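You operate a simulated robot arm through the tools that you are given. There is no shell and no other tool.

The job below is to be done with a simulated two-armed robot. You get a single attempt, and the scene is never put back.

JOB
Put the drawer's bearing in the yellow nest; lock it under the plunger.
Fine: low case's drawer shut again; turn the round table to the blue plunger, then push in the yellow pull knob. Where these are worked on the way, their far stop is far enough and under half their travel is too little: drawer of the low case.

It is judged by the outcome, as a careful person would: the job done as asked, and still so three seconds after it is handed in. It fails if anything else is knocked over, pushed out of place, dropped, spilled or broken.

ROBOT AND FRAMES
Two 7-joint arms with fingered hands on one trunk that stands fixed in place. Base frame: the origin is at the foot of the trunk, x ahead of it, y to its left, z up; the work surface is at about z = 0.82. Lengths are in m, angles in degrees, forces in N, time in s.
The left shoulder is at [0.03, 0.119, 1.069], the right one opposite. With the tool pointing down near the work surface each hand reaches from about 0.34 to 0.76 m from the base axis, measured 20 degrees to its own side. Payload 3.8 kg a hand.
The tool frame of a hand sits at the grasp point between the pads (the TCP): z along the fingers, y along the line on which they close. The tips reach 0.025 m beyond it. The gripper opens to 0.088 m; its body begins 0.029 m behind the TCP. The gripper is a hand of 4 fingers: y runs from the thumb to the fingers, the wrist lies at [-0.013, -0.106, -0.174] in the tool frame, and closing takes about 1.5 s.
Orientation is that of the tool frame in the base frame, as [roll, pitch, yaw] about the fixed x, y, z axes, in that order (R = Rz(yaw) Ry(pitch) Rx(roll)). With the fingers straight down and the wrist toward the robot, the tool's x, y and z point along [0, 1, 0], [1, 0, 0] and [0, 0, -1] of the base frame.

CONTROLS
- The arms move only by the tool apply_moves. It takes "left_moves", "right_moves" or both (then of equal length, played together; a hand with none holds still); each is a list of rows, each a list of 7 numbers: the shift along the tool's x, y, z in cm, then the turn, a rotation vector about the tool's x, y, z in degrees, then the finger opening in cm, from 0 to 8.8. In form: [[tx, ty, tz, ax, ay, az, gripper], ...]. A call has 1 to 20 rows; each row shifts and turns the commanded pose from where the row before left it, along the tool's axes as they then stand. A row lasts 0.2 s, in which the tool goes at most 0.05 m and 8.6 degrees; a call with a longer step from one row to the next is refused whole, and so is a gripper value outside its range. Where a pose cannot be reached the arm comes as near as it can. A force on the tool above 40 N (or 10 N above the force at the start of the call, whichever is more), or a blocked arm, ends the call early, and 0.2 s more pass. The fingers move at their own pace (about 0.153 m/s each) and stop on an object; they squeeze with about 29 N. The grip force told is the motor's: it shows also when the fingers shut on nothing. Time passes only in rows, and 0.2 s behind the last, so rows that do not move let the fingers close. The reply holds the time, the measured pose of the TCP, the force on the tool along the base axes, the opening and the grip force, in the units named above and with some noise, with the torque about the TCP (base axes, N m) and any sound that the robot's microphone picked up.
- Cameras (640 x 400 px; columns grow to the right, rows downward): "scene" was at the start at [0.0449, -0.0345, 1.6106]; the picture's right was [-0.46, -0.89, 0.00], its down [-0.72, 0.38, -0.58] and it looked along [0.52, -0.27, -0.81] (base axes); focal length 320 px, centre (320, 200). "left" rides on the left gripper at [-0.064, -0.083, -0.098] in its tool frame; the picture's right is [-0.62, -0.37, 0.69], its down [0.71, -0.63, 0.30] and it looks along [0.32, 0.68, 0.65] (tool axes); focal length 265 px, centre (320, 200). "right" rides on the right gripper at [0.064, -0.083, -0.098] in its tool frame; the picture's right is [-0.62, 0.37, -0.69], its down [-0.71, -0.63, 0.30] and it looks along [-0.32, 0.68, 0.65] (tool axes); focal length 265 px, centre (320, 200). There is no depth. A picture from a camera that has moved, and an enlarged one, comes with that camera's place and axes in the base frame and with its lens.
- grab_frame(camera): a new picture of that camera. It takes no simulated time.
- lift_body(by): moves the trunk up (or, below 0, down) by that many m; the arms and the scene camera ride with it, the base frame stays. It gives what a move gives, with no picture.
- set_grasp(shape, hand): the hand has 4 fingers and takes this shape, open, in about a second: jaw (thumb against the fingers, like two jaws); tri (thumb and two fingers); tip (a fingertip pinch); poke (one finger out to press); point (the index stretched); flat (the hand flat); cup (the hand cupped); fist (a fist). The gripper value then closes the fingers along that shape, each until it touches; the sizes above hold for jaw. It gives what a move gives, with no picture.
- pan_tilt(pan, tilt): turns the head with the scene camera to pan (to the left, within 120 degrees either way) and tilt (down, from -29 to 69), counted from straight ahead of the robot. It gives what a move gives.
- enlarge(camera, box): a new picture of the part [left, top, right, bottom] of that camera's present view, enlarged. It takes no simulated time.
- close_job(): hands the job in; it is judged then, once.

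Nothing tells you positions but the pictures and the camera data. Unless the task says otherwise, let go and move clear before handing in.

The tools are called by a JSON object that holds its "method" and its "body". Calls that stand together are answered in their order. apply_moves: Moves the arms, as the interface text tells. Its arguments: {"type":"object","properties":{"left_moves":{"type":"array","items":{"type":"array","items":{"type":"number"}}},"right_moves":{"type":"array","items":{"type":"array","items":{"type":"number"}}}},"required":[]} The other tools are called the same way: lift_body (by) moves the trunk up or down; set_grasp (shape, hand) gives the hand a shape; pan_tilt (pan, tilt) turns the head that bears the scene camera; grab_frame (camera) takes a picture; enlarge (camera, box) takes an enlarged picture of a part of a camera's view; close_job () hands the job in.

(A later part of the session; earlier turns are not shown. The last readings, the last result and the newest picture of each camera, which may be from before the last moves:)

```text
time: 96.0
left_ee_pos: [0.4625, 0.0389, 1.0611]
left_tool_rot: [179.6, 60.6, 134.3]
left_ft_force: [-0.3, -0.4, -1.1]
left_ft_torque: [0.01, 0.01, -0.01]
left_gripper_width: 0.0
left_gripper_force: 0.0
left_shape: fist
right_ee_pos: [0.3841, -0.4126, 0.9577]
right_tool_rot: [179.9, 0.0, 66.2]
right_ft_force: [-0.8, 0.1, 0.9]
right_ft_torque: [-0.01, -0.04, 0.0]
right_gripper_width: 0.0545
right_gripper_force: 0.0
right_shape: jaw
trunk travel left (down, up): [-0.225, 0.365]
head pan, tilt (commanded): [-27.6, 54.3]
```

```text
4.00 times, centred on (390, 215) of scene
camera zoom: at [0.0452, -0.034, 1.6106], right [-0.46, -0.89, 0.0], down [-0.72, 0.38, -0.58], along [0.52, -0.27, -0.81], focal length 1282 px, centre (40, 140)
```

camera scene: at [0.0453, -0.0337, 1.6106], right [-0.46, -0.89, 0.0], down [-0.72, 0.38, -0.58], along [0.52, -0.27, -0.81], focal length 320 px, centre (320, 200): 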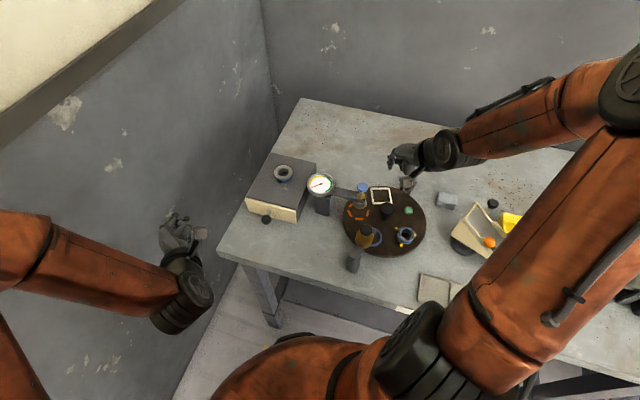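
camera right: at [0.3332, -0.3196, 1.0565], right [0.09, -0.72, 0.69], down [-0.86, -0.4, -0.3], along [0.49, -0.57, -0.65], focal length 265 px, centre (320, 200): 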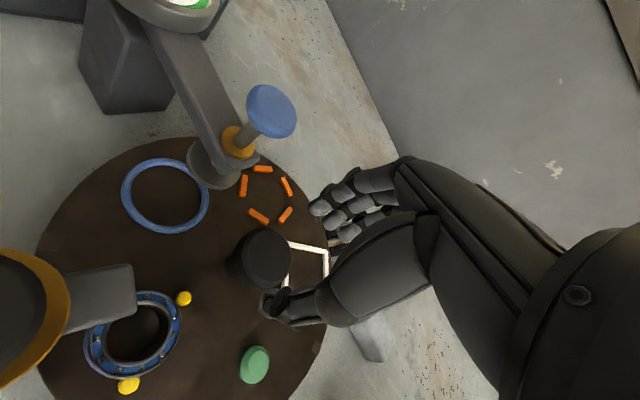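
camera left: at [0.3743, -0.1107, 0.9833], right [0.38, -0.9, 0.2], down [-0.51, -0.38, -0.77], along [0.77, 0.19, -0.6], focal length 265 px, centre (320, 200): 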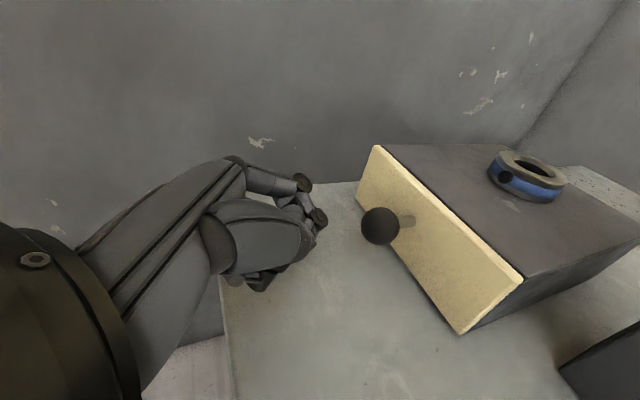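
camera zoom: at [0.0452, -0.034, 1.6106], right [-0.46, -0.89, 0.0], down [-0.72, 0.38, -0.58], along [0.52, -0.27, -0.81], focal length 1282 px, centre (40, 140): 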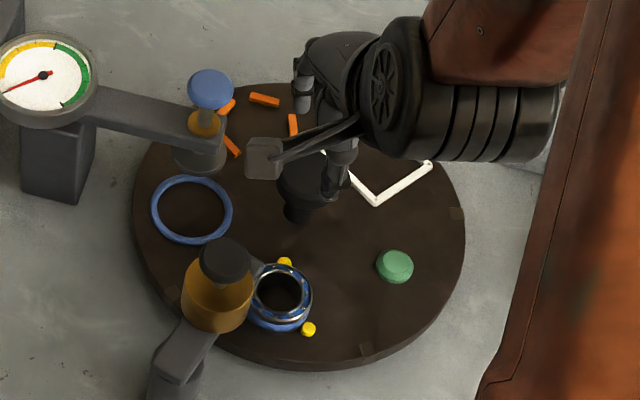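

{"method": "apply_moves", "body": {"right_moves": [[0.1, 0.1, 2.5, 0, 0, 0, 5.4], [0, 0, 2.0, 0, 0, 0, 5.4], [0, 0, 1.0, 0, 0, 0, 5.4], [0, 0, 0, 0, 0, 0, 5.4]]}}

{"method": "enlarge", "body": {"camera": "right", "box": [60, 100, 400, 340]}}

```text
time: 97.0
left_ee_pos: [0.4619, 0.0389, 1.0596]
left_tool_rot: [179.8, 60.5, 134.6]
left_ft_force: [0.0, 0.1, 0.8]
left_ft_torque: [0.0, 0.04, -0.02]
left_gripper_width: 0.0
left_gripper_force: 0.1
left_shape: fist
right_ee_pos: [0.3849, -0.4127, 0.9047]
right_tool_rot: [179.9, 0.0, 66.2]
right_ft_force: [0.2, 1.2, -0.3]
right_ft_torque: [-0.04, -0.01, 0.01]
right_gripper_width: 0.0545
right_gripper_force: 0.1
right_shape: jaw
trunk travel left (down, up): [-0.225, 0.365]
head pan, tilt (commanded): [-27.6, 54.3]
```

```text
1.67 times, centred on (230, 220) of right
camera zoom: at [0.3339, -0.32, 1.0017], right [0.09, -0.72, 0.69], down [-0.87, -0.4, -0.3], along [0.49, -0.57, -0.65], focal length 442 px, centre (470, 167)
```

zoom: 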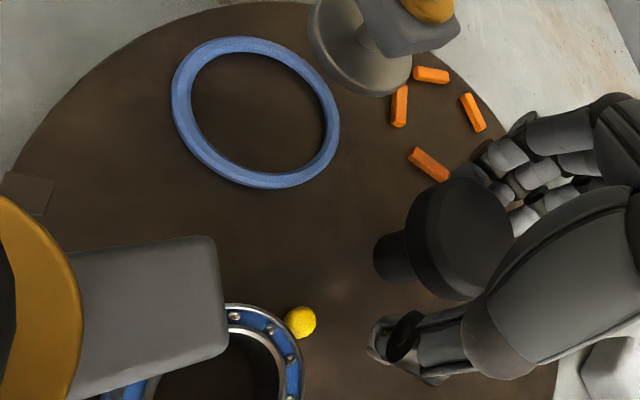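

{"method": "apply_moves", "body": {"right_moves": [[0, 0, 0.4, 0, 0, 0, 5.4], [0, 0, 0, 0, 0, 0, 4.5], [0, 0, 0, 0, 0, 0, 3.5], [0, 0, 0, 0, 0, 0, 2.5], [0, 0, 0, 0, 0, 0, 1.5], [0, 0, 0, 0, 0, 0, 0], [0, 0, 0, 0, 0, 0, 0], [0, 0, 0, 0, 0, 0, 0]]}}

{"method": "enlarge", "body": {"camera": "scene", "box": [340, 165, 440, 265]}}

```text
time: 98.8
left_ee_pos: [0.464, 0.0381, 1.06]
left_tool_rot: [179.6, 60.4, 134.5]
left_ft_force: [-0.3, -0.4, 1.2]
left_ft_torque: [0.02, 0.0, 0.03]
left_gripper_width: 0.0001
left_gripper_force: 0.1
left_shape: fist
right_ee_pos: [0.3843, -0.412, 0.8973]
right_tool_rot: [-179.7, 0.0, 66.1]
right_ft_force: [1.0, 2.2, -18.3]
right_ft_torque: [0.04, -0.02, 0.06]
right_gripper_width: 0.0301
right_gripper_force: 29.6
right_shape: jaw
trunk travel left (down, up): [-0.225, 0.365]
head pan, tilt (commanded): [-27.6, 54.3]
```

```text
4.00 times, centred on (390, 215) of scene
camera zoom: at [0.0466, -0.0355, 1.6104], right [-0.46, -0.89, 0.0], down [-0.72, 0.38, -0.58], along [0.52, -0.27, -0.81], focal length 1282 px, centre (40, 140)
```

zoom: 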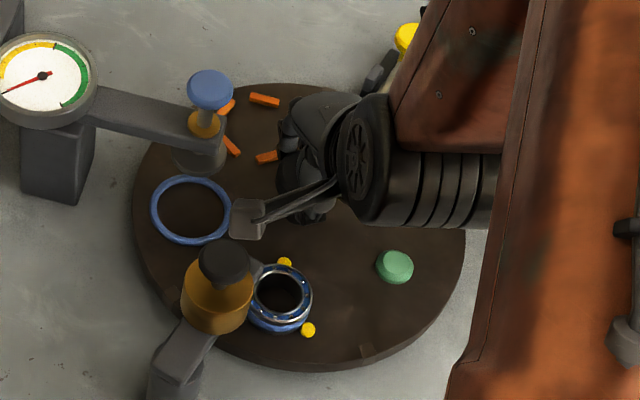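

Gripped again. Second clockwise stroke, with the ring passing under the amber arm; I'll go gently and check part-way.

{"method": "apply_moves", "body": {"right_moves": [[0, 0, 0.1, 0, 0, 4, 0], [0, 0, 0, 0, 0, 5, 0], [0, 0, 0, 0, 0, 5, 0], [0, 0, 0, 0, 0, 5, 0], [0, 0, 0, 0, 0, 0, 0]]}}

{"method": "enlarge", "body": {"camera": "scene", "box": [340, 165, 440, 265]}}

{"method": "grab_frame", "body": {"camera": "right"}}

```text
time: 100.0
left_ee_pos: [0.4626, 0.0387, 1.0602]
left_tool_rot: [179.7, 60.5, 134.5]
left_ft_force: [-0.8, -0.6, -0.3]
left_ft_torque: [0.01, 0.04, -0.01]
left_gripper_width: 0.0
left_gripper_force: 0.0
left_shape: fist
right_ee_pos: [0.3861, -0.4122, 0.8974]
right_tool_rot: [-180.0, 0.0, 47.2]
right_ft_force: [4.3, 4.3, -13.3]
right_ft_torque: [0.06, -0.06, 0.15]
right_gripper_width: 0.0297
right_gripper_force: 28.8
right_shape: jaw
trunk travel left (down, up): [-0.225, 0.365]
head pan, tilt (commanded): [-27.6, 54.3]
```

```text
4.00 times, centred on (390, 215) of scene
camera zoom: at [0.0466, -0.0349, 1.6105], right [-0.46, -0.89, 0.0], down [-0.72, 0.38, -0.58], along [0.52, -0.27, -0.81], focal length 1282 px, centre (40, 140)
```

zoom: 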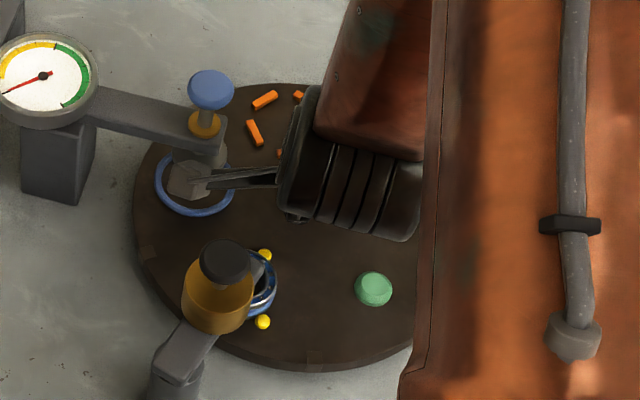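

```text
taken
camera right: at [0.3683, -0.3077, 0.9959], right [-0.15, -0.71, 0.69], down [-0.95, -0.09, -0.3], along [0.28, -0.7, -0.65], focal length 265 px, centre (320, 200)
```

right: 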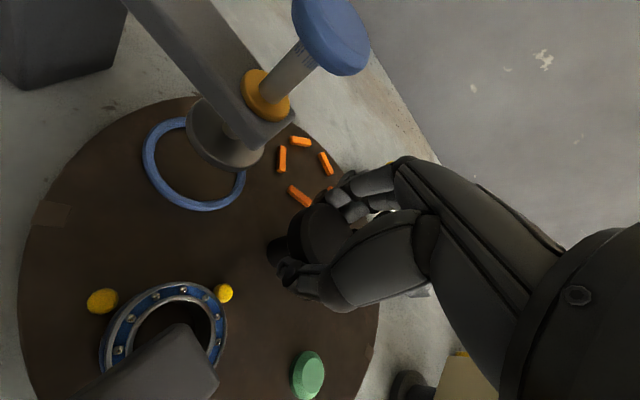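

The ring passes cleanly beneath the amber arm and stays between its pins. Continuing the stroke.

{"method": "apply_moves", "body": {"right_moves": [[0, 0, 0, 0, 0, 5, 0], [0, 0, 0, 0, 0, 5, 0], [0, 0, 0, 0, 0, 5, 0], [0, 0, 0, 0, 0, 5, 0], [0, 0, 0, 0, 0, 5, 0], [0, 0, 0, 0, 0, 5, 0], [0, 0, 0, 0, 0, 3, 0], [0, 0, 0, 0, 0, 0, 0]]}}

{"method": "enlarge", "body": {"camera": "scene", "box": [340, 165, 440, 265]}}

{"method": "grab_frame", "body": {"camera": "right"}}

```text
time: 101.8
left_ee_pos: [0.4637, 0.0381, 1.0598]
left_tool_rot: [179.9, 60.5, 134.8]
left_ft_force: [-0.1, -0.6, -0.3]
left_ft_torque: [0.03, 0.0, 0.02]
left_gripper_width: 0.0
left_gripper_force: 0.0
left_shape: fist
right_ee_pos: [0.387, -0.4126, 0.898]
right_tool_rot: [-179.9, -0.1, 14.1]
right_ft_force: [12.4, 3.7, -9.7]
right_ft_torque: [0.04, -0.1, 0.11]
right_gripper_width: 0.0294
right_gripper_force: 29.1
right_shape: jaw
trunk travel left (down, up): [-0.225, 0.365]
head pan, tilt (commanded): [-27.6, 54.3]
```

```text
4.00 times, centred on (390, 215) of scene
camera zoom: at [0.0478, -0.0347, 1.6105], right [-0.46, -0.89, 0.0], down [-0.72, 0.38, -0.58], along [0.51, -0.27, -0.81], focal length 1282 px, centre (40, 140)
```

zoom: 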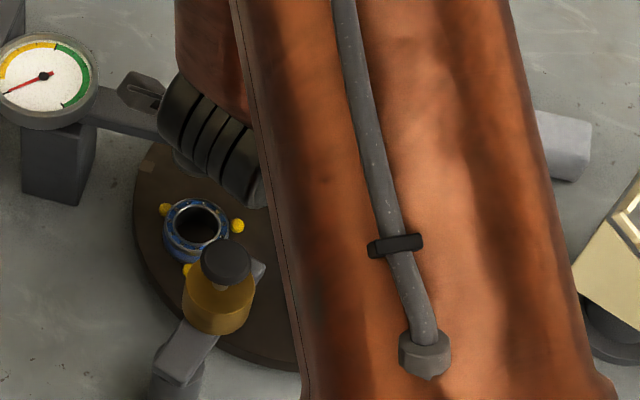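

```text
taken
camera right: at [0.4288, -0.3152, 0.9954], right [-0.51, -0.51, 0.69], down [-0.85, 0.44, -0.3], along [-0.15, -0.74, -0.65], focal length 265 px, centre (320, 200)
```

right: 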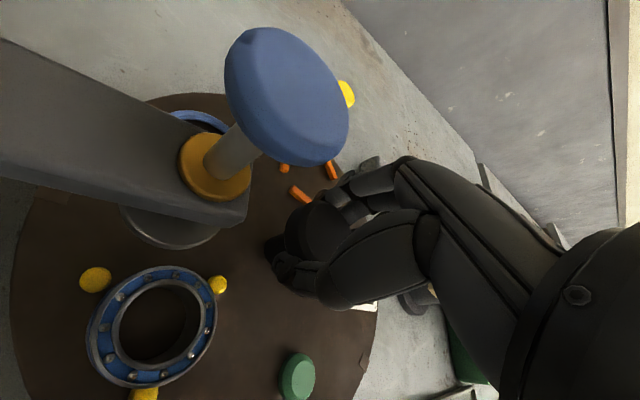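

The ring is past the amber arm with about 41° to go, and the plunger foot looks well above the ring's top. I'll release, rotate back, and regrip for the last stroke.

{"method": "apply_moves", "body": {"right_moves": [[0, 0, 0, 0, 0, 0, 2.5], [0, 0, 0, 0, 0, 0, 4.5], [0, 0, 0, 0, 0, 0, 6.0], [0, 0, 0, 0, 0, 0, 6.0], [0, 0, -2.0, 0, 0, 0, 6.0], [0, 0, -4.0, 0, 0, 0, 6.0], [0, 0, 0, 0, 0, -7.4, 5.6], [0, 0, 0, 0, 0, -7.4, 5.6], [0, 0, 0, 0, 0, -7.4, 5.6], [0, 0, 0, 0, 0, -7.4, 5.6], [0, 0, 0, 0, 0, -7.4, 5.6], [0, 0, 0, 0, 0, -7.4, 5.6], [0, 0, 0, 0, 0, -7.4, 5.6], [0, 0, 0, 0, 0, 0, 5.6]]}}

{"method": "grab_frame", "body": {"camera": "right"}}

{"method": "enlarge", "body": {"camera": "scene", "box": [340, 165, 440, 265]}}

```text
time: 104.8
left_ee_pos: [0.4627, 0.039, 1.0601]
left_tool_rot: [179.8, 60.6, 134.6]
left_ft_force: [0.4, -0.8, -1.0]
left_ft_torque: [-0.01, -0.02, 0.01]
left_gripper_width: 0.0
left_gripper_force: 0.1
left_shape: fist
right_ee_pos: [0.3854, -0.4125, 0.9583]
right_tool_rot: [180.0, 0.0, 66.0]
right_ft_force: [0.4, -0.2, 0.0]
right_ft_torque: [0.0, 0.01, -0.01]
right_gripper_width: 0.0564
right_gripper_force: 0.0
right_shape: jaw
trunk travel left (down, up): [-0.225, 0.365]
head pan, tilt (commanded): [-27.6, 54.3]
```

```text
taken
camera right: at [0.3349, -0.3187, 1.0563], right [0.08, -0.72, 0.69], down [-0.87, -0.4, -0.3], along [0.49, -0.57, -0.65], focal length 265 px, centre (320, 200)
```

right: 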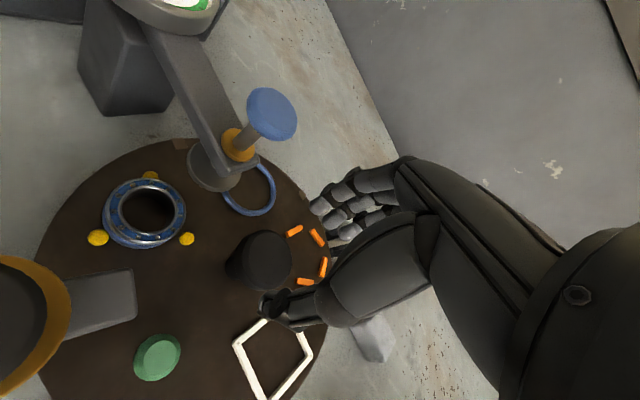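

```text
4.00 times, centred on (390, 215) of scene
camera zoom: at [0.0452, -0.034, 1.6106], right [-0.46, -0.89, 0.0], down [-0.72, 0.38, -0.58], along [0.52, -0.27, -0.81], focal length 1282 px, centre (40, 140)
```

zoom: 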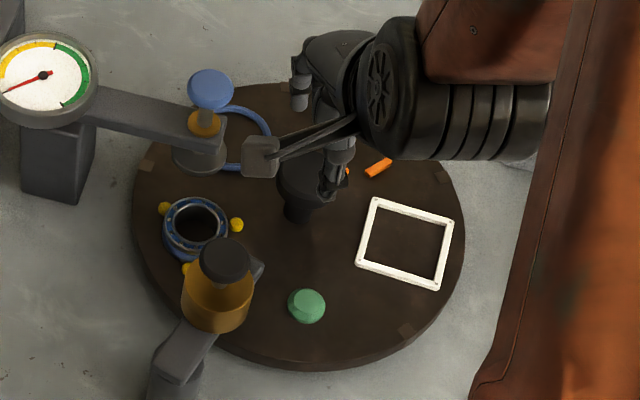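

{"method": "apply_moves", "body": {"right_moves": [[0, 0, 2.5, 0, 0, 0, 5.6], [0, 0, 2.0, 0, 0, 0, 5.6], [0, 0, 1.4, 0, 0, 0, 5.6], [0, 0, 0, 0, 0, 0, 4.5], [0, 0, 0, 0, 0, 0, 3.5], [0, 0, 0, 0, 0, 0, 2.5], [0, 0, 0, 0, 0, 0, 1.5], [0, 0, 0, 0, 0, 0, 0], [0, 0, 0, 0, 0, 0, 0], [0, 0, 0, 0, 0, 0, 0]]}}

{"method": "apply_moves", "body": {"right_moves": [[0, 0, 0.1, 0, 0, 4, 0], [0, 0, 0, 0, 0, 5, 0], [0, 0, 0, 0, 0, 5, 0], [0, 0, 0, 0, 0, 5, 0], [0, 0, 0, 0, 0, 5, 0], [0, 0, 0, 0, 0, 0, 0]]}}

{"method": "enlarge", "body": {"camera": "scene", "box": [340, 165, 440, 265]}}

{"method": "grab_frame", "body": {"camera": "right"}}

```text
time: 107.0
left_ee_pos: [0.463, 0.0378, 1.0595]
left_tool_rot: [179.8, 60.5, 134.6]
left_ft_force: [-0.2, -0.3, 1.2]
left_ft_torque: [-0.03, -0.01, 0.03]
left_gripper_width: 0.0001
left_gripper_force: 0.0
left_shape: fist
right_ee_pos: [0.3852, -0.412, 0.8998]
right_tool_rot: [-179.7, 0.0, 66.0]
right_ft_force: [2.5, 2.4, -21.4]
right_ft_torque: [0.03, -0.02, 0.05]
right_gripper_width: 0.0303
right_gripper_force: 28.8
right_shape: jaw
trunk travel left (down, up): [-0.225, 0.365]
head pan, tilt (commanded): [-27.6, 54.3]
```

```text
time: 108.4
left_ee_pos: [0.4635, 0.0388, 1.0595]
left_tool_rot: [180.0, 60.5, 134.8]
left_ft_force: [0.9, 0.0, 0.0]
left_ft_torque: [-0.02, 0.02, -0.01]
left_gripper_width: 0.0
left_gripper_force: 0.0
left_shape: fist
right_ee_pos: [0.3872, -0.4124, 0.8978]
right_tool_rot: [179.9, 0.0, 41.9]
right_ft_force: [5.1, 4.1, -13.1]
right_ft_torque: [0.07, -0.05, -0.05]
right_gripper_width: 0.0298
right_gripper_force: 29.1
right_shape: jaw
trunk travel left (down, up): [-0.225, 0.365]
head pan, tilt (commanded): [-27.6, 54.3]
```

```text
4.00 times, centred on (390, 215) of scene
camera zoom: at [0.0467, -0.0347, 1.6105], right [-0.46, -0.89, 0.0], down [-0.72, 0.38, -0.58], along [0.52, -0.27, -0.81], focal length 1282 px, centre (40, 140)
```

zoom: 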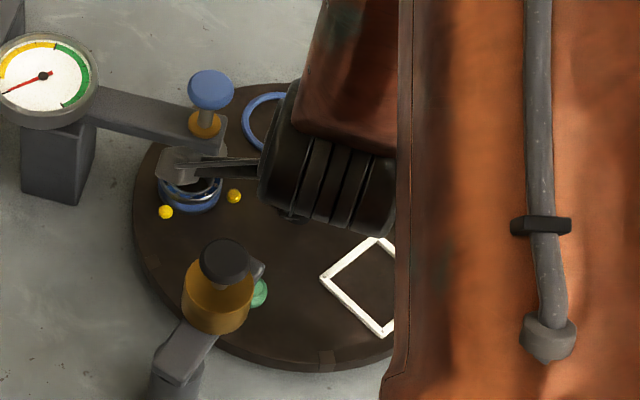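

```text
taken
camera right: at [0.3785, -0.3077, 0.996], right [-0.22, -0.69, 0.69], down [-0.95, -0.01, -0.3], along [0.21, -0.73, -0.65], focal length 265 px, centre (320, 200)
```

right: 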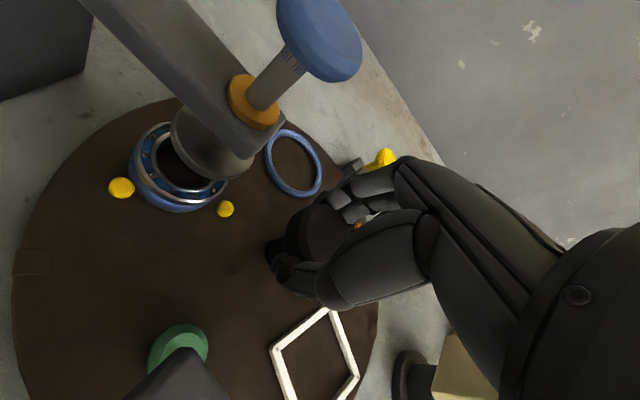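

The ring is sliding under the blue plunger's foot. About 17° remain; I'll finish the turn slowly.

{"method": "apply_moves", "body": {"right_moves": [[0, 0, 0, 0, 0, 4, 0], [0, 0, 0, 0, 0, 4, 0], [0, 0, 0, 0, 0, 4, 0], [0, 0, 0, 0, 0, 0, 0]]}}

{"method": "enlarge", "body": {"camera": "scene", "box": [340, 165, 440, 265]}}

{"method": "grab_frame", "body": {"camera": "right"}}

```text
time: 109.4
left_ee_pos: [0.465, 0.0378, 1.0602]
left_tool_rot: [-180.0, 60.6, 134.9]
left_ft_force: [0.7, 1.7, -0.2]
left_ft_torque: [-0.01, 0.02, -0.01]
left_gripper_width: 0.0001
left_gripper_force: 0.0
left_shape: fist
right_ee_pos: [0.3879, -0.4128, 0.8976]
right_tool_rot: [-179.9, 0.0, 29.9]
right_ft_force: [10.7, 3.9, -14.4]
right_ft_torque: [0.03, -0.11, 0.12]
right_gripper_width: 0.0298
right_gripper_force: 29.0
right_shape: jaw
trunk travel left (down, up): [-0.225, 0.365]
head pan, tilt (commanded): [-27.6, 54.3]
```

```text
4.00 times, centred on (390, 215) of scene
camera zoom: at [0.0477, -0.0349, 1.6105], right [-0.46, -0.89, 0.0], down [-0.72, 0.38, -0.58], along [0.52, -0.27, -0.81], focal length 1282 px, centre (40, 140)
```

zoom: 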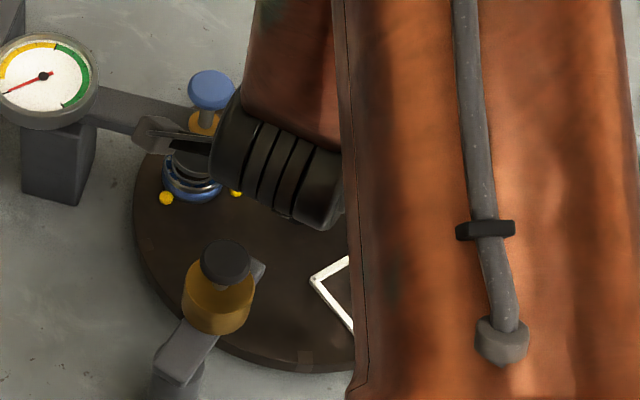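

```text
taken
camera right: at [0.4013, -0.3075, 0.9958], right [-0.35, -0.63, 0.69], down [-0.93, 0.19, -0.3], along [0.06, -0.75, -0.65], focal length 265 px, centre (320, 200)
```

right: 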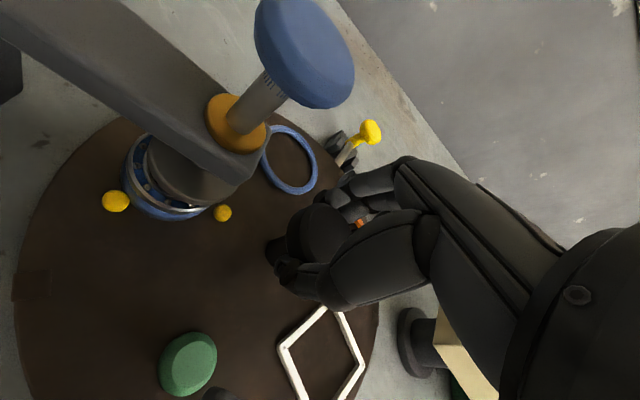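

{"method": "enlarge", "body": {"camera": "right", "box": [290, 100, 400, 200]}}

{"method": "enlarge", "body": {"camera": "scene", "box": [345, 185, 405, 235]}}

```text
4.00 times, centred on (345, 150) of right
camera zoom: at [0.4013, -0.3075, 0.9958], right [-0.35, -0.63, 0.69], down [-0.93, 0.19, -0.3], along [0.06, -0.75, -0.65], focal length 1062 px, centre (220, 400)
```

zoom: 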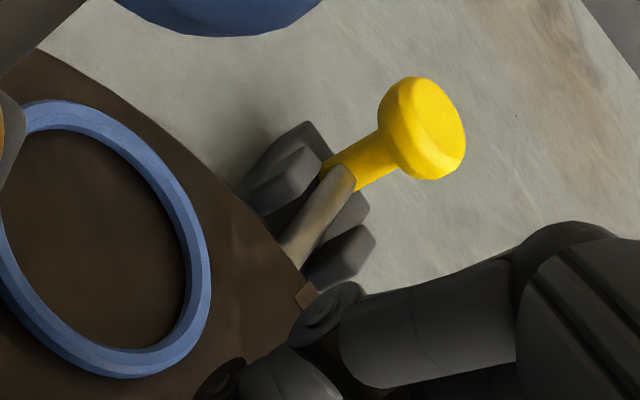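

```text
8.00 times, centred on (375, 210) of scene
camera zoom: at [0.0477, -0.0349, 1.6105], right [-0.46, -0.89, 0.0], down [-0.72, 0.38, -0.58], along [0.52, -0.27, -0.81], focal length 2563 px, centre (-120, 120)
```

zoom: 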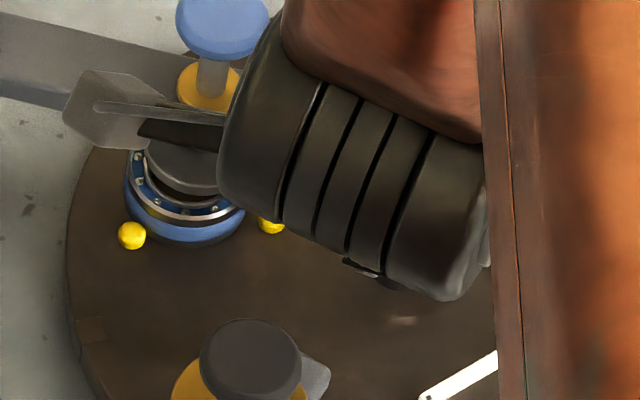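

The rim notch now sits about 4–5° past the bolt, so I've slightly overshot. I'll turn back about 4.5° counter-clockwise and re-check against the bolt.

{"method": "apply_moves", "body": {"right_moves": [[0, 0, 0, 0, 0, -2.2, 0], [0, 0, 0, 0, 0, -2.3, 0], [0, 0, 0, 0, 0, 0, 0]]}}

{"method": "enlarge", "body": {"camera": "right", "box": [290, 100, 400, 200]}}

{"method": "grab_frame", "body": {"camera": "right"}}

```text
time: 110.2
left_ee_pos: [0.464, 0.0389, 1.0594]
left_tool_rot: [180.0, 60.5, 134.8]
left_ft_force: [-0.3, -0.2, 0.2]
left_ft_torque: [-0.01, 0.02, -0.01]
left_gripper_width: 0.0002
left_gripper_force: 0.2
left_shape: fist
right_ee_pos: [0.386, -0.4124, 0.8974]
right_tool_rot: [-179.8, 0.2, 34.5]
right_ft_force: [12.4, 2.8, -11.2]
right_ft_torque: [0.05, -0.13, 0.09]
right_gripper_width: 0.0297
right_gripper_force: 28.6
right_shape: jaw
trunk travel left (down, up): [-0.225, 0.365]
head pan, tilt (commanded): [-27.6, 54.3]
```

```text
4.00 times, centred on (345, 150) of right
camera zoom: at [0.3921, -0.3067, 0.9953], right [-0.3, -0.65, 0.69], down [-0.95, 0.12, -0.3], along [0.12, -0.75, -0.65], focal length 1062 px, centre (220, 400)
```

zoom: 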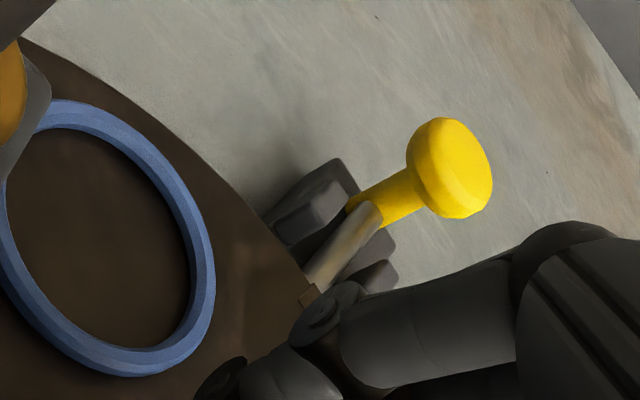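

```text
taken
camera right: at [0.3921, -0.3067, 0.9953], right [-0.3, -0.65, 0.69], down [-0.95, 0.12, -0.3], along [0.12, -0.75, -0.65], focal length 265 px, centre (320, 200)
```

right: 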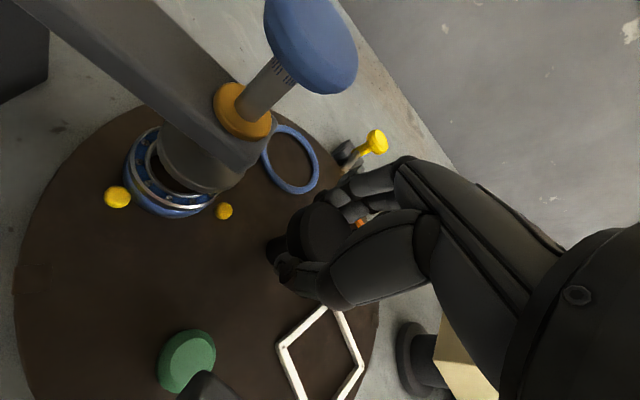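

The notch now lines up with the bolt end. I'll release the hub cap, rise, and check the table stays.

{"method": "apply_moves", "body": {"right_moves": [[0, 0, 0, 0, 0, 0, 2.5], [0, 0, 0, 0, 0, 0, 4.5], [0, 0, 0, 0, 0, 0, 6.0], [0, 0, 0, 0, 0, 0, 6.0], [0, 0, -2.0, 0, 0, 0, 6.0], [0, 0, -4.0, 0, 0, 0, 6.0], [0, 0, -4.0, 0, 0, 0, 6.0], [0, 0, 0, 0, 0, 0, 6.0]]}}

{"method": "enlarge", "body": {"camera": "scene", "box": [340, 165, 440, 265]}}

{"method": "grab_frame", "body": {"camera": "right"}}

```text
time: 112.0
left_ee_pos: [0.4622, 0.0378, 1.061]
left_tool_rot: [179.9, 60.6, 134.8]
left_ft_force: [0.1, -0.5, -0.3]
left_ft_torque: [-0.02, 0.01, -0.02]
left_gripper_width: 0.0
left_gripper_force: 0.1
left_shape: fist
right_ee_pos: [0.3848, -0.4119, 0.9982]
right_tool_rot: [-179.8, 0.1, 34.4]
right_ft_force: [-0.6, 0.1, 0.4]
right_ft_torque: [0.03, -0.03, 0.0]
right_gripper_width: 0.0598
right_gripper_force: 0.1
right_shape: jaw
trunk travel left (down, up): [-0.225, 0.365]
head pan, tilt (commanded): [-27.6, 54.3]
```

```text
4.00 times, centred on (390, 215) of scene
camera zoom: at [0.0456, -0.0348, 1.6105], right [-0.46, -0.89, 0.0], down [-0.72, 0.38, -0.58], along [0.52, -0.27, -0.81], focal length 1282 px, centre (40, 140)
```

zoom: 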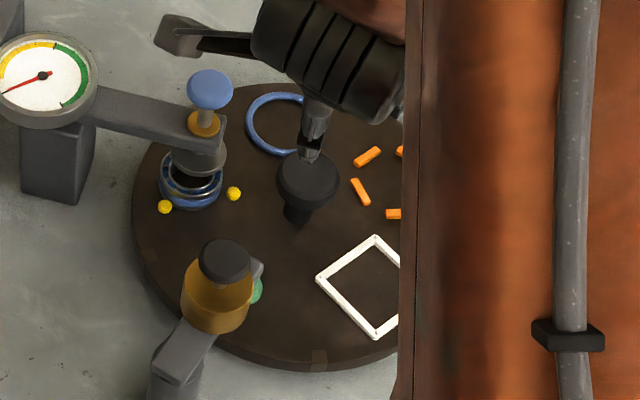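

```text
taken
camera right: at [0.3903, -0.3076, 1.0957], right [-0.3, -0.65, 0.69], down [-0.95, 0.12, -0.3], along [0.12, -0.75, -0.65], focal length 265 px, centre (320, 200)
```

right: 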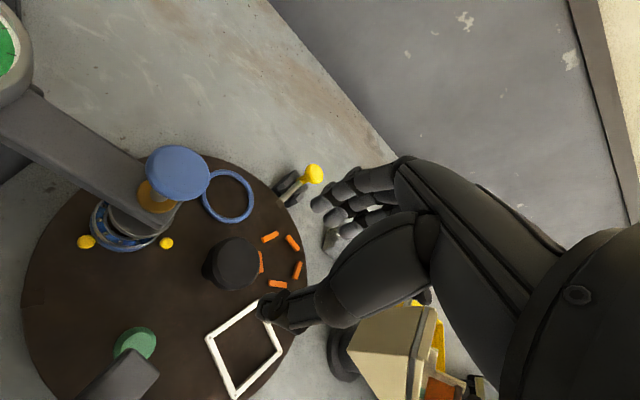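

{"method": "enlarge", "body": {"camera": "scene", "box": [340, 180, 400, 230]}}

{"method": "enlarge", "body": {"camera": "right", "box": [240, 150, 330, 230]}}

{"method": "enlarge", "body": {"camera": "right", "box": [60, 130, 240, 280]}}

```text
8.00 times, centred on (370, 205) of scene
camera zoom: at [0.0456, -0.0348, 1.6105], right [-0.46, -0.89, 0.0], down [-0.72, 0.38, -0.58], along [0.52, -0.27, -0.81], focal length 2563 px, centre (-80, 160)
```

zoom: 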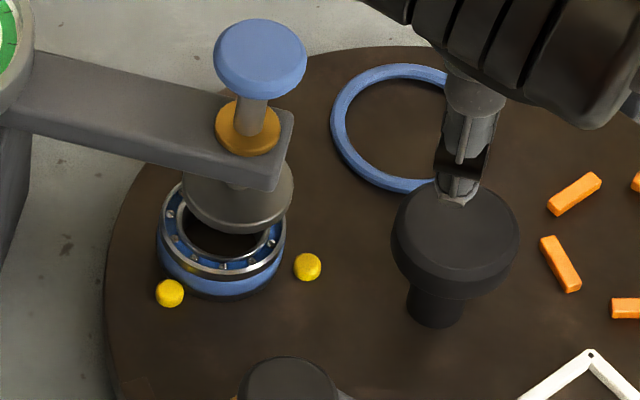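

```text
5.00 times, centred on (285, 190) of right
camera zoom: at [0.3903, -0.3076, 1.0957], right [-0.3, -0.65, 0.69], down [-0.95, 0.12, -0.3], along [0.12, -0.75, -0.65], focal length 1327 px, centre (495, 250)
```

zoom: 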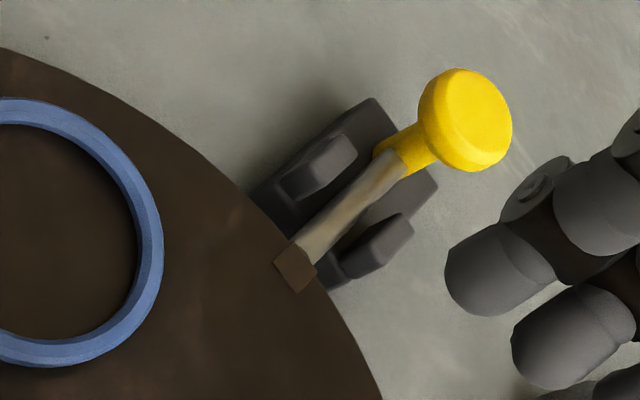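

```text
2.67 times, centred on (150, 205) of right
camera zoom: at [0.3903, -0.3076, 1.0957], right [-0.3, -0.65, 0.69], down [-0.95, 0.12, -0.3], along [0.12, -0.75, -0.65], focal length 708 px, centre (773, 187)
```

zoom: 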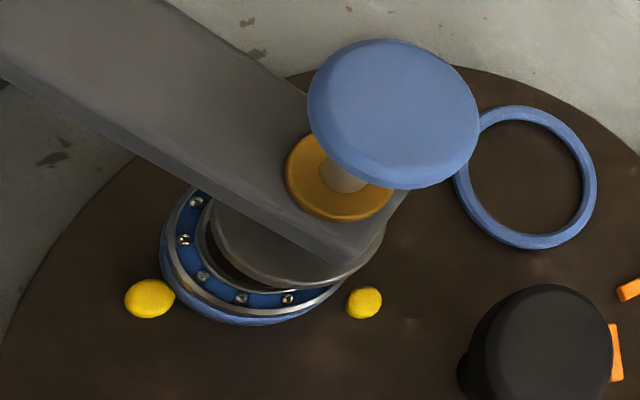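

The notch is in line with the bolt, and the yellow nest with its ring now sits under the blue plunger. Next is pushing in the yellow knob. I'll raise the hand, use the fingertip pinch again, and move above the knob.

{"method": "apply_moves", "body": {"right_moves": [[0, 0, -4.0, 0, 0, 0, 6.0], [-0.52, 4.22, 0, 0, 0, 0, 6.0], [-0.52, 4.22, 0, 0, 0, 0, 6.0], [-0.52, 4.22, 0, 0, 0, 0, 6.0], [-0.52, 4.22, 0, 0, 0, 0, 6.0], [0, 0, 0, 0, 0, 8, 6.0], [0, 0, 0, 0, 0, 0, 6.0]]}}

{"method": "set_grasp", "body": {"hand": "right", "shape": "tip"}}

{"method": "apply_moves", "body": {"right_moves": [[0, 0, 2.0, 0, 0, 0, 5.6], [0, 0, 2.0, 0, 0, 0, 5.6], [0, 0, 0, 0, 0, 0, 5.6]]}}

{"method": "grab_frame", "body": {"camera": "right"}}

{"method": "enlarge", "body": {"camera": "scene", "box": [340, 150, 460, 250]}}

```text
time: 113.6
left_ee_pos: [0.462, 0.0387, 1.0604]
left_tool_rot: [179.7, 60.7, 134.5]
left_ft_force: [0.4, 0.0, 0.3]
left_ft_torque: [0.0, -0.03, 0.02]
left_gripper_width: 0.0
left_gripper_force: 0.0
left_shape: fist
right_ee_pos: [0.4623, -0.5656, 1.0382]
right_tool_rot: [-179.9, 0.0, 26.2]
right_ft_force: [1.5, -0.8, 0.5]
right_ft_torque: [0.04, -0.01, -0.01]
right_gripper_width: 0.0595
right_gripper_force: 0.0
right_shape: jaw
trunk travel left (down, up): [-0.225, 0.365]
head pan, tilt (commanded): [-27.6, 54.3]
```

```text
time: 114.5
left_ee_pos: [0.462, 0.0392, 1.0591]
left_tool_rot: [179.8, 60.6, 134.7]
left_ft_force: [0.0, 0.8, 0.5]
left_ft_torque: [0.0, 0.03, 0.01]
left_gripper_width: 0.0
left_gripper_force: 0.2
left_shape: fist
right_ee_pos: [0.4627, -0.5631, 1.0379]
right_tool_rot: [-180.0, 0.0, 26.4]
right_ft_force: [-0.2, 0.3, -0.4]
right_ft_torque: [0.0, -0.01, -0.01]
right_gripper_width: 0.088
right_gripper_force: 0.1
right_shape: tip
trunk travel left (down, up): [-0.225, 0.365]
head pan, tilt (commanded): [-27.6, 54.3]
```

```text
time: 115.3
left_ee_pos: [0.4618, 0.0395, 1.0607]
left_tool_rot: [179.8, 60.6, 134.7]
left_ft_force: [0.2, 0.3, -0.4]
left_ft_torque: [-0.02, 0.01, 0.03]
left_gripper_width: 0.0
left_gripper_force: 0.0
left_shape: fist
right_ee_pos: [0.463, -0.5642, 0.9973]
right_tool_rot: [-179.9, -0.1, 26.5]
right_ft_force: [0.0, -0.3, 0.1]
right_ft_torque: [0.01, -0.01, -0.02]
right_gripper_width: 0.056
right_gripper_force: 0.2
right_shape: tip
trunk travel left (down, up): [-0.225, 0.365]
head pan, tilt (commanded): [-27.6, 54.3]
```

```text
taken
camera right: at [0.4831, -0.4606, 1.0956], right [-0.39, -0.61, 0.69], down [-0.92, 0.25, -0.3], along [0.01, -0.76, -0.65], focal length 265 px, centre (320, 200)
```

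right: 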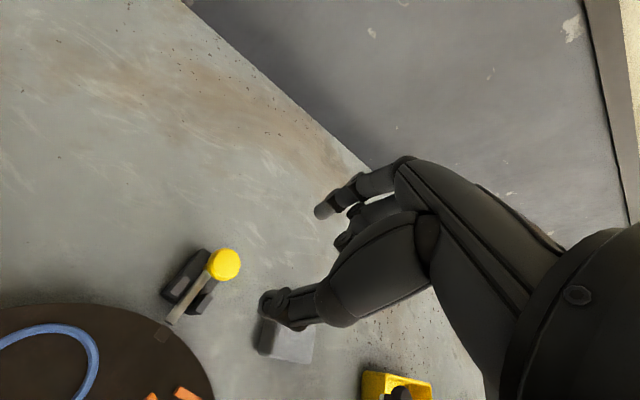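

```text
4.00 times, centred on (400, 200) of scene
camera zoom: at [0.0448, -0.0341, 1.6106], right [-0.46, -0.89, 0.0], down [-0.72, 0.38, -0.58], along [0.52, -0.27, -0.81], focal length 1282 px, centre (0, 200)
```

zoom: 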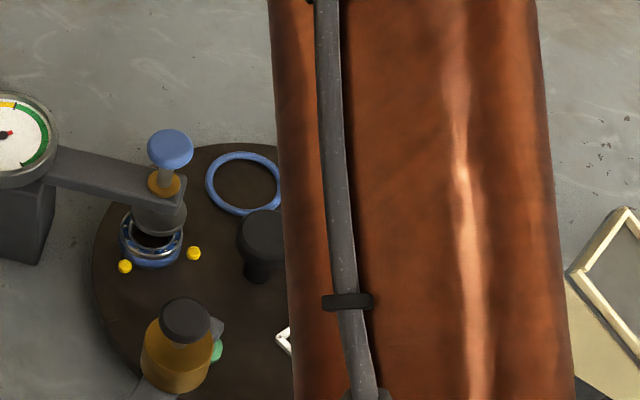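

{"method": "enlarge", "body": {"camera": "right", "box": [140, 220, 260, 350]}}

```text
3.08 times, centred on (200, 285) of right
camera zoom: at [0.4831, -0.4606, 1.0956], right [-0.39, -0.61, 0.69], down [-0.92, 0.25, -0.3], along [0.01, -0.76, -0.65], focal length 817 px, centre (689, -62)
```

zoom: 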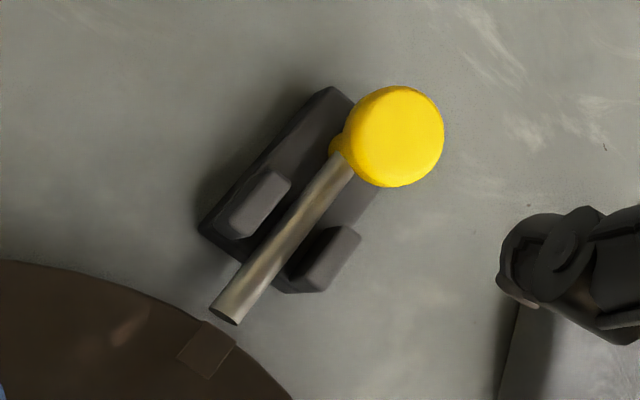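

Alignment of notch and bolt looks within about 1°. The knob is about 4 mm off the tool axis; I'll correct and descend around it with the pinch open along the bolt's axis.

{"method": "apply_moves", "body": {"right_moves": [[0.42, 0.42, 3.0, 0, 0, 0, 5.6], [0, 0, 3.0, 0, 0, 0, 5.6], [0, 0, 2.5, 0, 0, 0, 5.6], [0, 0, 0, 0, 0, 0, 5.6]]}}

{"method": "enlarge", "body": {"camera": "right", "box": [200, 160, 360, 340]}}

```text
time: 116.3
left_ee_pos: [0.4626, 0.0391, 1.0605]
left_tool_rot: [180.0, 60.6, 134.8]
left_ft_force: [0.3, 1.3, 0.2]
left_ft_torque: [0.0, 0.02, -0.01]
left_gripper_width: 0.0
left_gripper_force: 0.0
left_shape: fist
right_ee_pos: [0.4668, -0.5657, 0.9151]
right_tool_rot: [179.9, 0.1, 26.4]
right_ft_force: [-0.9, -0.3, 0.5]
right_ft_torque: [0.01, -0.02, -0.01]
right_gripper_width: 0.0562
right_gripper_force: 0.2
right_shape: tip
trunk travel left (down, up): [-0.225, 0.365]
head pan, tilt (commanded): [-27.6, 54.3]
```

```text
2.22 times, centred on (280, 250) of right
camera zoom: at [0.4876, -0.4626, 1.0122], right [-0.39, -0.61, 0.69], down [-0.92, 0.25, -0.3], along [0.01, -0.76, -0.65], focal length 590 px, centre (409, 89)
```

zoom: 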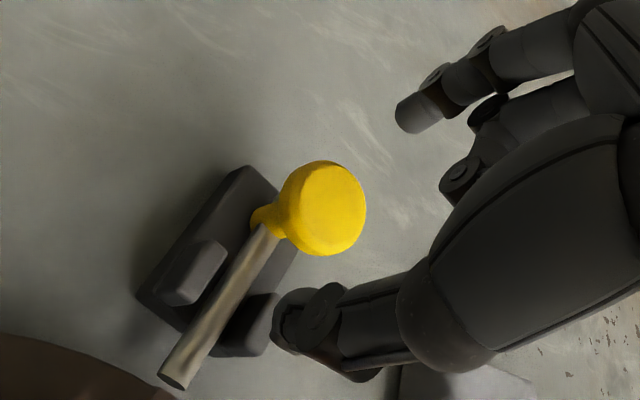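

{"method": "apply_moves", "body": {"right_moves": [[0.1, 0, 0.8, 0, 0, 0, 5.6], [0, 0, 0.8, 0, 0, 0, 5.6], [0, 0, 0, 0, 0, 0, 5.6]]}}

{"method": "enlarge", "body": {"camera": "right", "box": [200, 160, 360, 340]}}

```text
time: 117.1
left_ee_pos: [0.4626, 0.0392, 1.0612]
left_tool_rot: [179.9, 60.7, 134.8]
left_ft_force: [0.3, 0.6, -0.3]
left_ft_torque: [0.02, 0.0, -0.01]
left_gripper_width: 0.0
left_gripper_force: 0.0
left_shape: fist
right_ee_pos: [0.4693, -0.5643, 0.8968]
right_tool_rot: [-180.0, 0.0, 26.4]
right_ft_force: [-1.1, -0.8, 0.5]
right_ft_torque: [-0.01, 0.02, -0.03]
right_gripper_width: 0.0563
right_gripper_force: 0.0
right_shape: tip
trunk travel left (down, up): [-0.225, 0.365]
head pan, tilt (commanded): [-27.6, 54.3]
```

```text
2.22 times, centred on (280, 250) of right
camera zoom: at [0.4893, -0.4616, 0.9954], right [-0.39, -0.61, 0.69], down [-0.92, 0.25, -0.3], along [0.01, -0.76, -0.65], focal length 590 px, centre (409, 89)
```

zoom: 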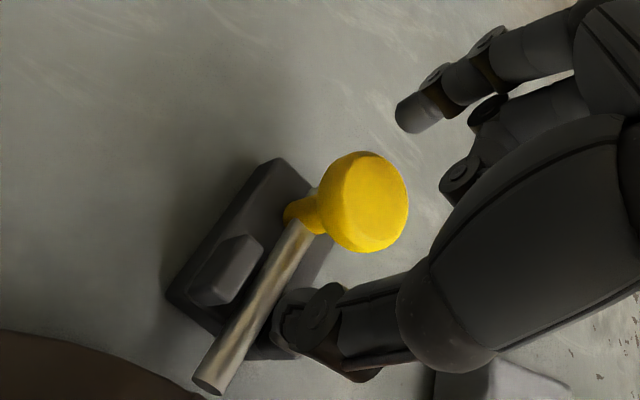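

The knob is centred between the tips. I'll close the pinch on it, then push it inward along the bolt axis in small steps.

{"method": "apply_moves", "body": {"right_moves": [[0, 0, 0, 0, 0, 0, 4.5], [0, 0, 0, 0, 0, 0, 3.5], [0, 0, 0, 0, 0, 0, 2.5], [0, 0, 0, 0, 0, 0, 1.5], [0, 0, 0, 0, 0, 0, 0.5], [0, 0, 0, 0, 0, 0, 0.5], [0, 0, 0, 0, 0, 0, 0.5]]}}

{"method": "enlarge", "body": {"camera": "right", "box": [200, 160, 360, 340]}}

```text
time: 118.7
left_ee_pos: [0.462, 0.039, 1.0603]
left_tool_rot: [179.8, 60.6, 134.6]
left_ft_force: [0.0, -0.5, 0.1]
left_ft_torque: [0.0, 0.01, 0.0]
left_gripper_width: 0.0
left_gripper_force: 0.1
left_shape: fist
right_ee_pos: [0.4702, -0.5638, 0.8982]
right_tool_rot: [179.9, 0.0, 26.4]
right_ft_force: [0.5, -0.6, 6.8]
right_ft_torque: [0.03, 0.02, -0.02]
right_gripper_width: 0.0119
right_gripper_force: 29.2
right_shape: tip
trunk travel left (down, up): [-0.225, 0.365]
head pan, tilt (commanded): [-27.6, 54.3]
```

```text
2.22 times, centred on (280, 250) of right
camera zoom: at [0.4891, -0.4615, 0.9963], right [-0.39, -0.6, 0.69], down [-0.92, 0.25, -0.31], along [0.01, -0.76, -0.65], focal length 590 px, centre (409, 89)
```

zoom: 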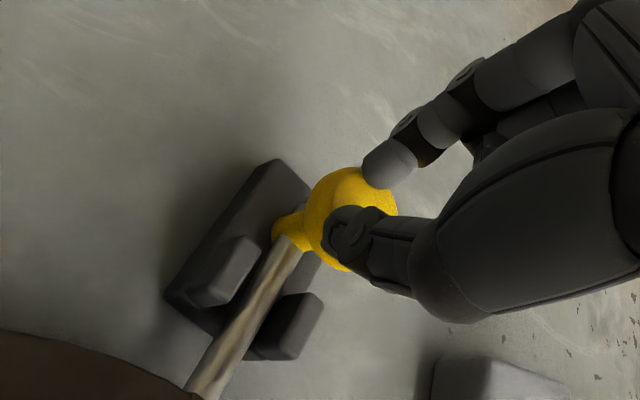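

{"method": "apply_moves", "body": {"right_moves": [[0, -0.3, 0, 0, 0, 0, 0.5], [0, -0.3, 0, 0, 0, 0, 0.5], [0, -0.3, 0, 0, 0, 0, 0.5], [0, 0, 0, 0, 0, 0, 0.5]]}}

{"method": "enlarge", "body": {"camera": "right", "box": [160, 160, 360, 360]}}

```text
time: 119.7
left_ee_pos: [0.4623, 0.0398, 1.0607]
left_tool_rot: [179.6, 60.6, 134.4]
left_ft_force: [-0.3, -0.9, 0.5]
left_ft_torque: [-0.02, 0.0, 0.03]
left_gripper_width: 0.0
left_gripper_force: 0.0
left_shape: fist
right_ee_pos: [0.4654, -0.5566, 0.8987]
right_tool_rot: [179.9, 0.0, 26.4]
right_ft_force: [2.4, -2.5, 9.0]
right_ft_torque: [-0.15, -0.07, -0.04]
right_gripper_width: 0.0118
right_gripper_force: 29.3
right_shape: tip
trunk travel left (down, up): [-0.225, 0.365]
head pan, tilt (commanded): [-27.6, 54.3]
```

```text
2.00 times, centred on (260, 260) of right
camera zoom: at [0.4852, -0.4537, 0.9964], right [-0.39, -0.6, 0.69], down [-0.92, 0.25, -0.31], along [0.01, -0.76, -0.65], focal length 531 px, centre (440, 80)
```

zoom: 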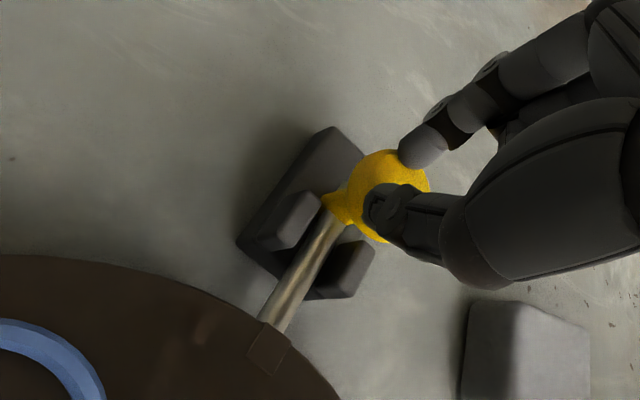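

The bolt is sliding toward the notch with little force. Continuing in small steps.

{"method": "apply_moves", "body": {"right_moves": [[0, -0.3, 0, 0, 0, 0, 0.5], [0, -0.3, 0, 0, 0, 0, 0.5], [0, 0, 0, 0, 0, 0, 0.5]]}}

{"method": "enlarge", "body": {"camera": "right", "box": [160, 160, 360, 360]}}

```text
time: 120.5
left_ee_pos: [0.4617, 0.0386, 1.062]
left_tool_rot: [179.9, 60.6, 134.8]
left_ft_force: [0.6, 0.2, 0.4]
left_ft_torque: [0.0, -0.01, 0.01]
left_gripper_width: 0.0003
left_gripper_force: 0.1
left_shape: fist
right_ee_pos: [0.4608, -0.55, 0.9]
right_tool_rot: [179.9, -0.1, 26.3]
right_ft_force: [1.6, -5.3, 17.0]
right_ft_torque: [-0.23, -0.14, -0.04]
right_gripper_width: 0.0114
right_gripper_force: 29.1
right_shape: tip
trunk travel left (down, up): [-0.225, 0.365]
head pan, tilt (commanded): [-27.6, 54.3]
```

```text
2.00 times, centred on (260, 260) of right
camera zoom: at [0.4819, -0.4475, 0.9971], right [-0.39, -0.6, 0.69], down [-0.92, 0.25, -0.31], along [0.02, -0.76, -0.65], focal length 531 px, centre (440, 80)
```

zoom: 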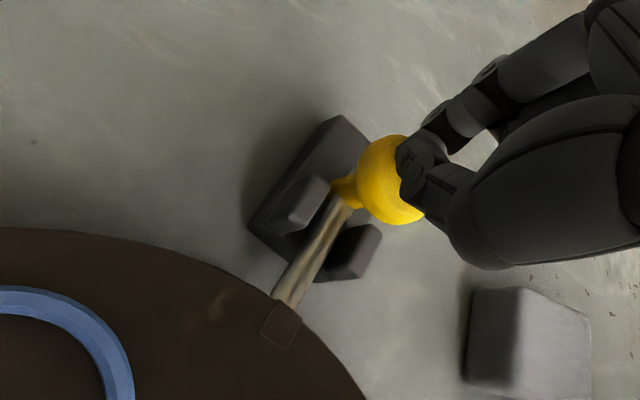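

The fingertips began riding up the rounded knob with the bolt end right at the rim. I'll open, lift a little, and inspect the bolt's alignment with the notch.

{"method": "apply_moves", "body": {"right_moves": [[0, 0, 0, 0, 0, 0, 2.0], [0, 0, 0, 0, 0, 0, 4.0], [0, 0, 0, 0, 0, 0, 5.6], [0, 0, 0, 0, 0, 0, 5.6], [0, 0, -3.0, 0, 0, 0, 5.6], [0, 1.0, -3.0, 0, 0, 0, 5.6], [0, 0, 0, 0, 0, 0, 5.6]]}}

{"method": "enlarge", "body": {"camera": "right", "box": [140, 180, 300, 360]}}

```text
time: 122.1
left_ee_pos: [0.4634, 0.0375, 1.06]
left_tool_rot: [179.9, 60.6, 134.7]
left_ft_force: [-0.4, 0.2, 0.4]
left_ft_torque: [-0.01, -0.01, -0.02]
left_gripper_width: 0.0
left_gripper_force: 0.1
left_shape: fist
right_ee_pos: [0.4697, -0.5583, 0.9563]
right_tool_rot: [-179.9, 0.1, 26.3]
right_ft_force: [-0.3, -0.3, 0.3]
right_ft_torque: [-0.02, 0.01, -0.01]
right_gripper_width: 0.0555
right_gripper_force: 0.0
right_shape: tip
trunk travel left (down, up): [-0.225, 0.365]
head pan, tilt (commanded): [-27.6, 54.3]
```

```text
2.22 times, centred on (220, 270) of right
camera zoom: at [0.4892, -0.4549, 1.0544], right [-0.39, -0.61, 0.69], down [-0.92, 0.25, -0.3], along [0.01, -0.76, -0.65], focal length 590 px, centre (542, 44)
```

zoom: 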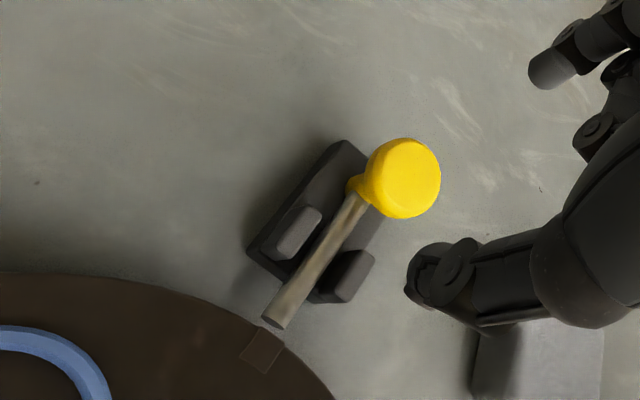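

The knob sprang back out when released, so it needs a firm push to its far end. I'll use the open jaw as a wall behind the knob, which will hold against its side rather than its rounded top.

{"method": "set_grasp", "body": {"hand": "right", "shape": "jaw"}}

{"method": "apply_moves", "body": {"right_moves": [[-0.27, -1.6, 0, 0, 0, 0, 8.8], [0, 0, 2.0, 0, 0, 0, 8.8], [0, 0, 2.0, 0, 0, 0, 8.8], [0, 0, 1.4, 0, 0, 0, 8.8], [0, 0, 0, 0, 0, 0, 8.8]]}}

{"method": "grab_frame", "body": {"camera": "right"}}

```text
time: 123.0
left_ee_pos: [0.4633, 0.0372, 1.0598]
left_tool_rot: [179.7, 60.6, 134.5]
left_ft_force: [-0.7, 0.1, -0.5]
left_ft_torque: [-0.02, 0.02, 0.01]
left_gripper_width: 0.0001
left_gripper_force: 0.0
left_shape: fist
right_ee_pos: [0.4693, -0.558, 0.9571]
right_tool_rot: [-180.0, 0.0, 26.5]
right_ft_force: [-0.4, 0.5, -0.6]
right_ft_torque: [-0.02, 0.0, -0.01]
right_gripper_width: 0.088
right_gripper_force: 0.0
right_shape: jaw
trunk travel left (down, up): [-0.225, 0.365]
head pan, tilt (commanded): [-27.6, 54.3]
```

```text
time: 124.2
left_ee_pos: [0.4626, 0.0393, 1.0606]
left_tool_rot: [179.7, 60.7, 134.6]
left_ft_force: [-0.6, 0.3, 0.2]
left_ft_torque: [0.04, -0.02, 0.01]
left_gripper_width: 0.0
left_gripper_force: 0.0
left_shape: fist
right_ee_pos: [0.459, -0.5468, 0.9044]
right_tool_rot: [180.0, 0.1, 26.4]
right_ft_force: [-0.2, 1.3, -0.5]
right_ft_torque: [0.01, 0.02, -0.04]
right_gripper_width: 0.0877
right_gripper_force: 0.1
right_shape: jaw
trunk travel left (down, up): [-0.225, 0.365]
head pan, tilt (commanded): [-27.6, 54.3]
```

```text
taken
camera right: at [0.479, -0.443, 1.0017], right [-0.39, -0.61, 0.69], down [-0.92, 0.25, -0.3], along [0.01, -0.76, -0.65], focal length 265 px, centre (320, 200)
```

right: 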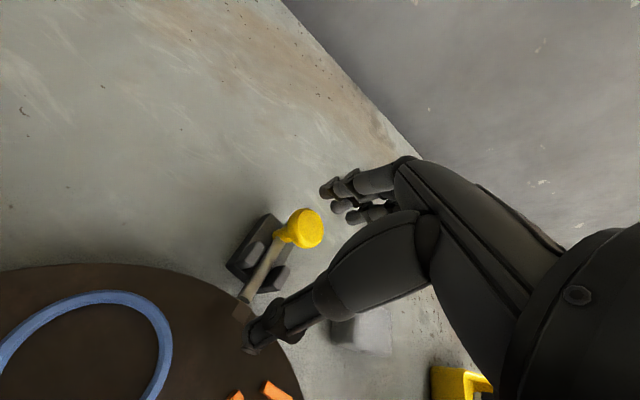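

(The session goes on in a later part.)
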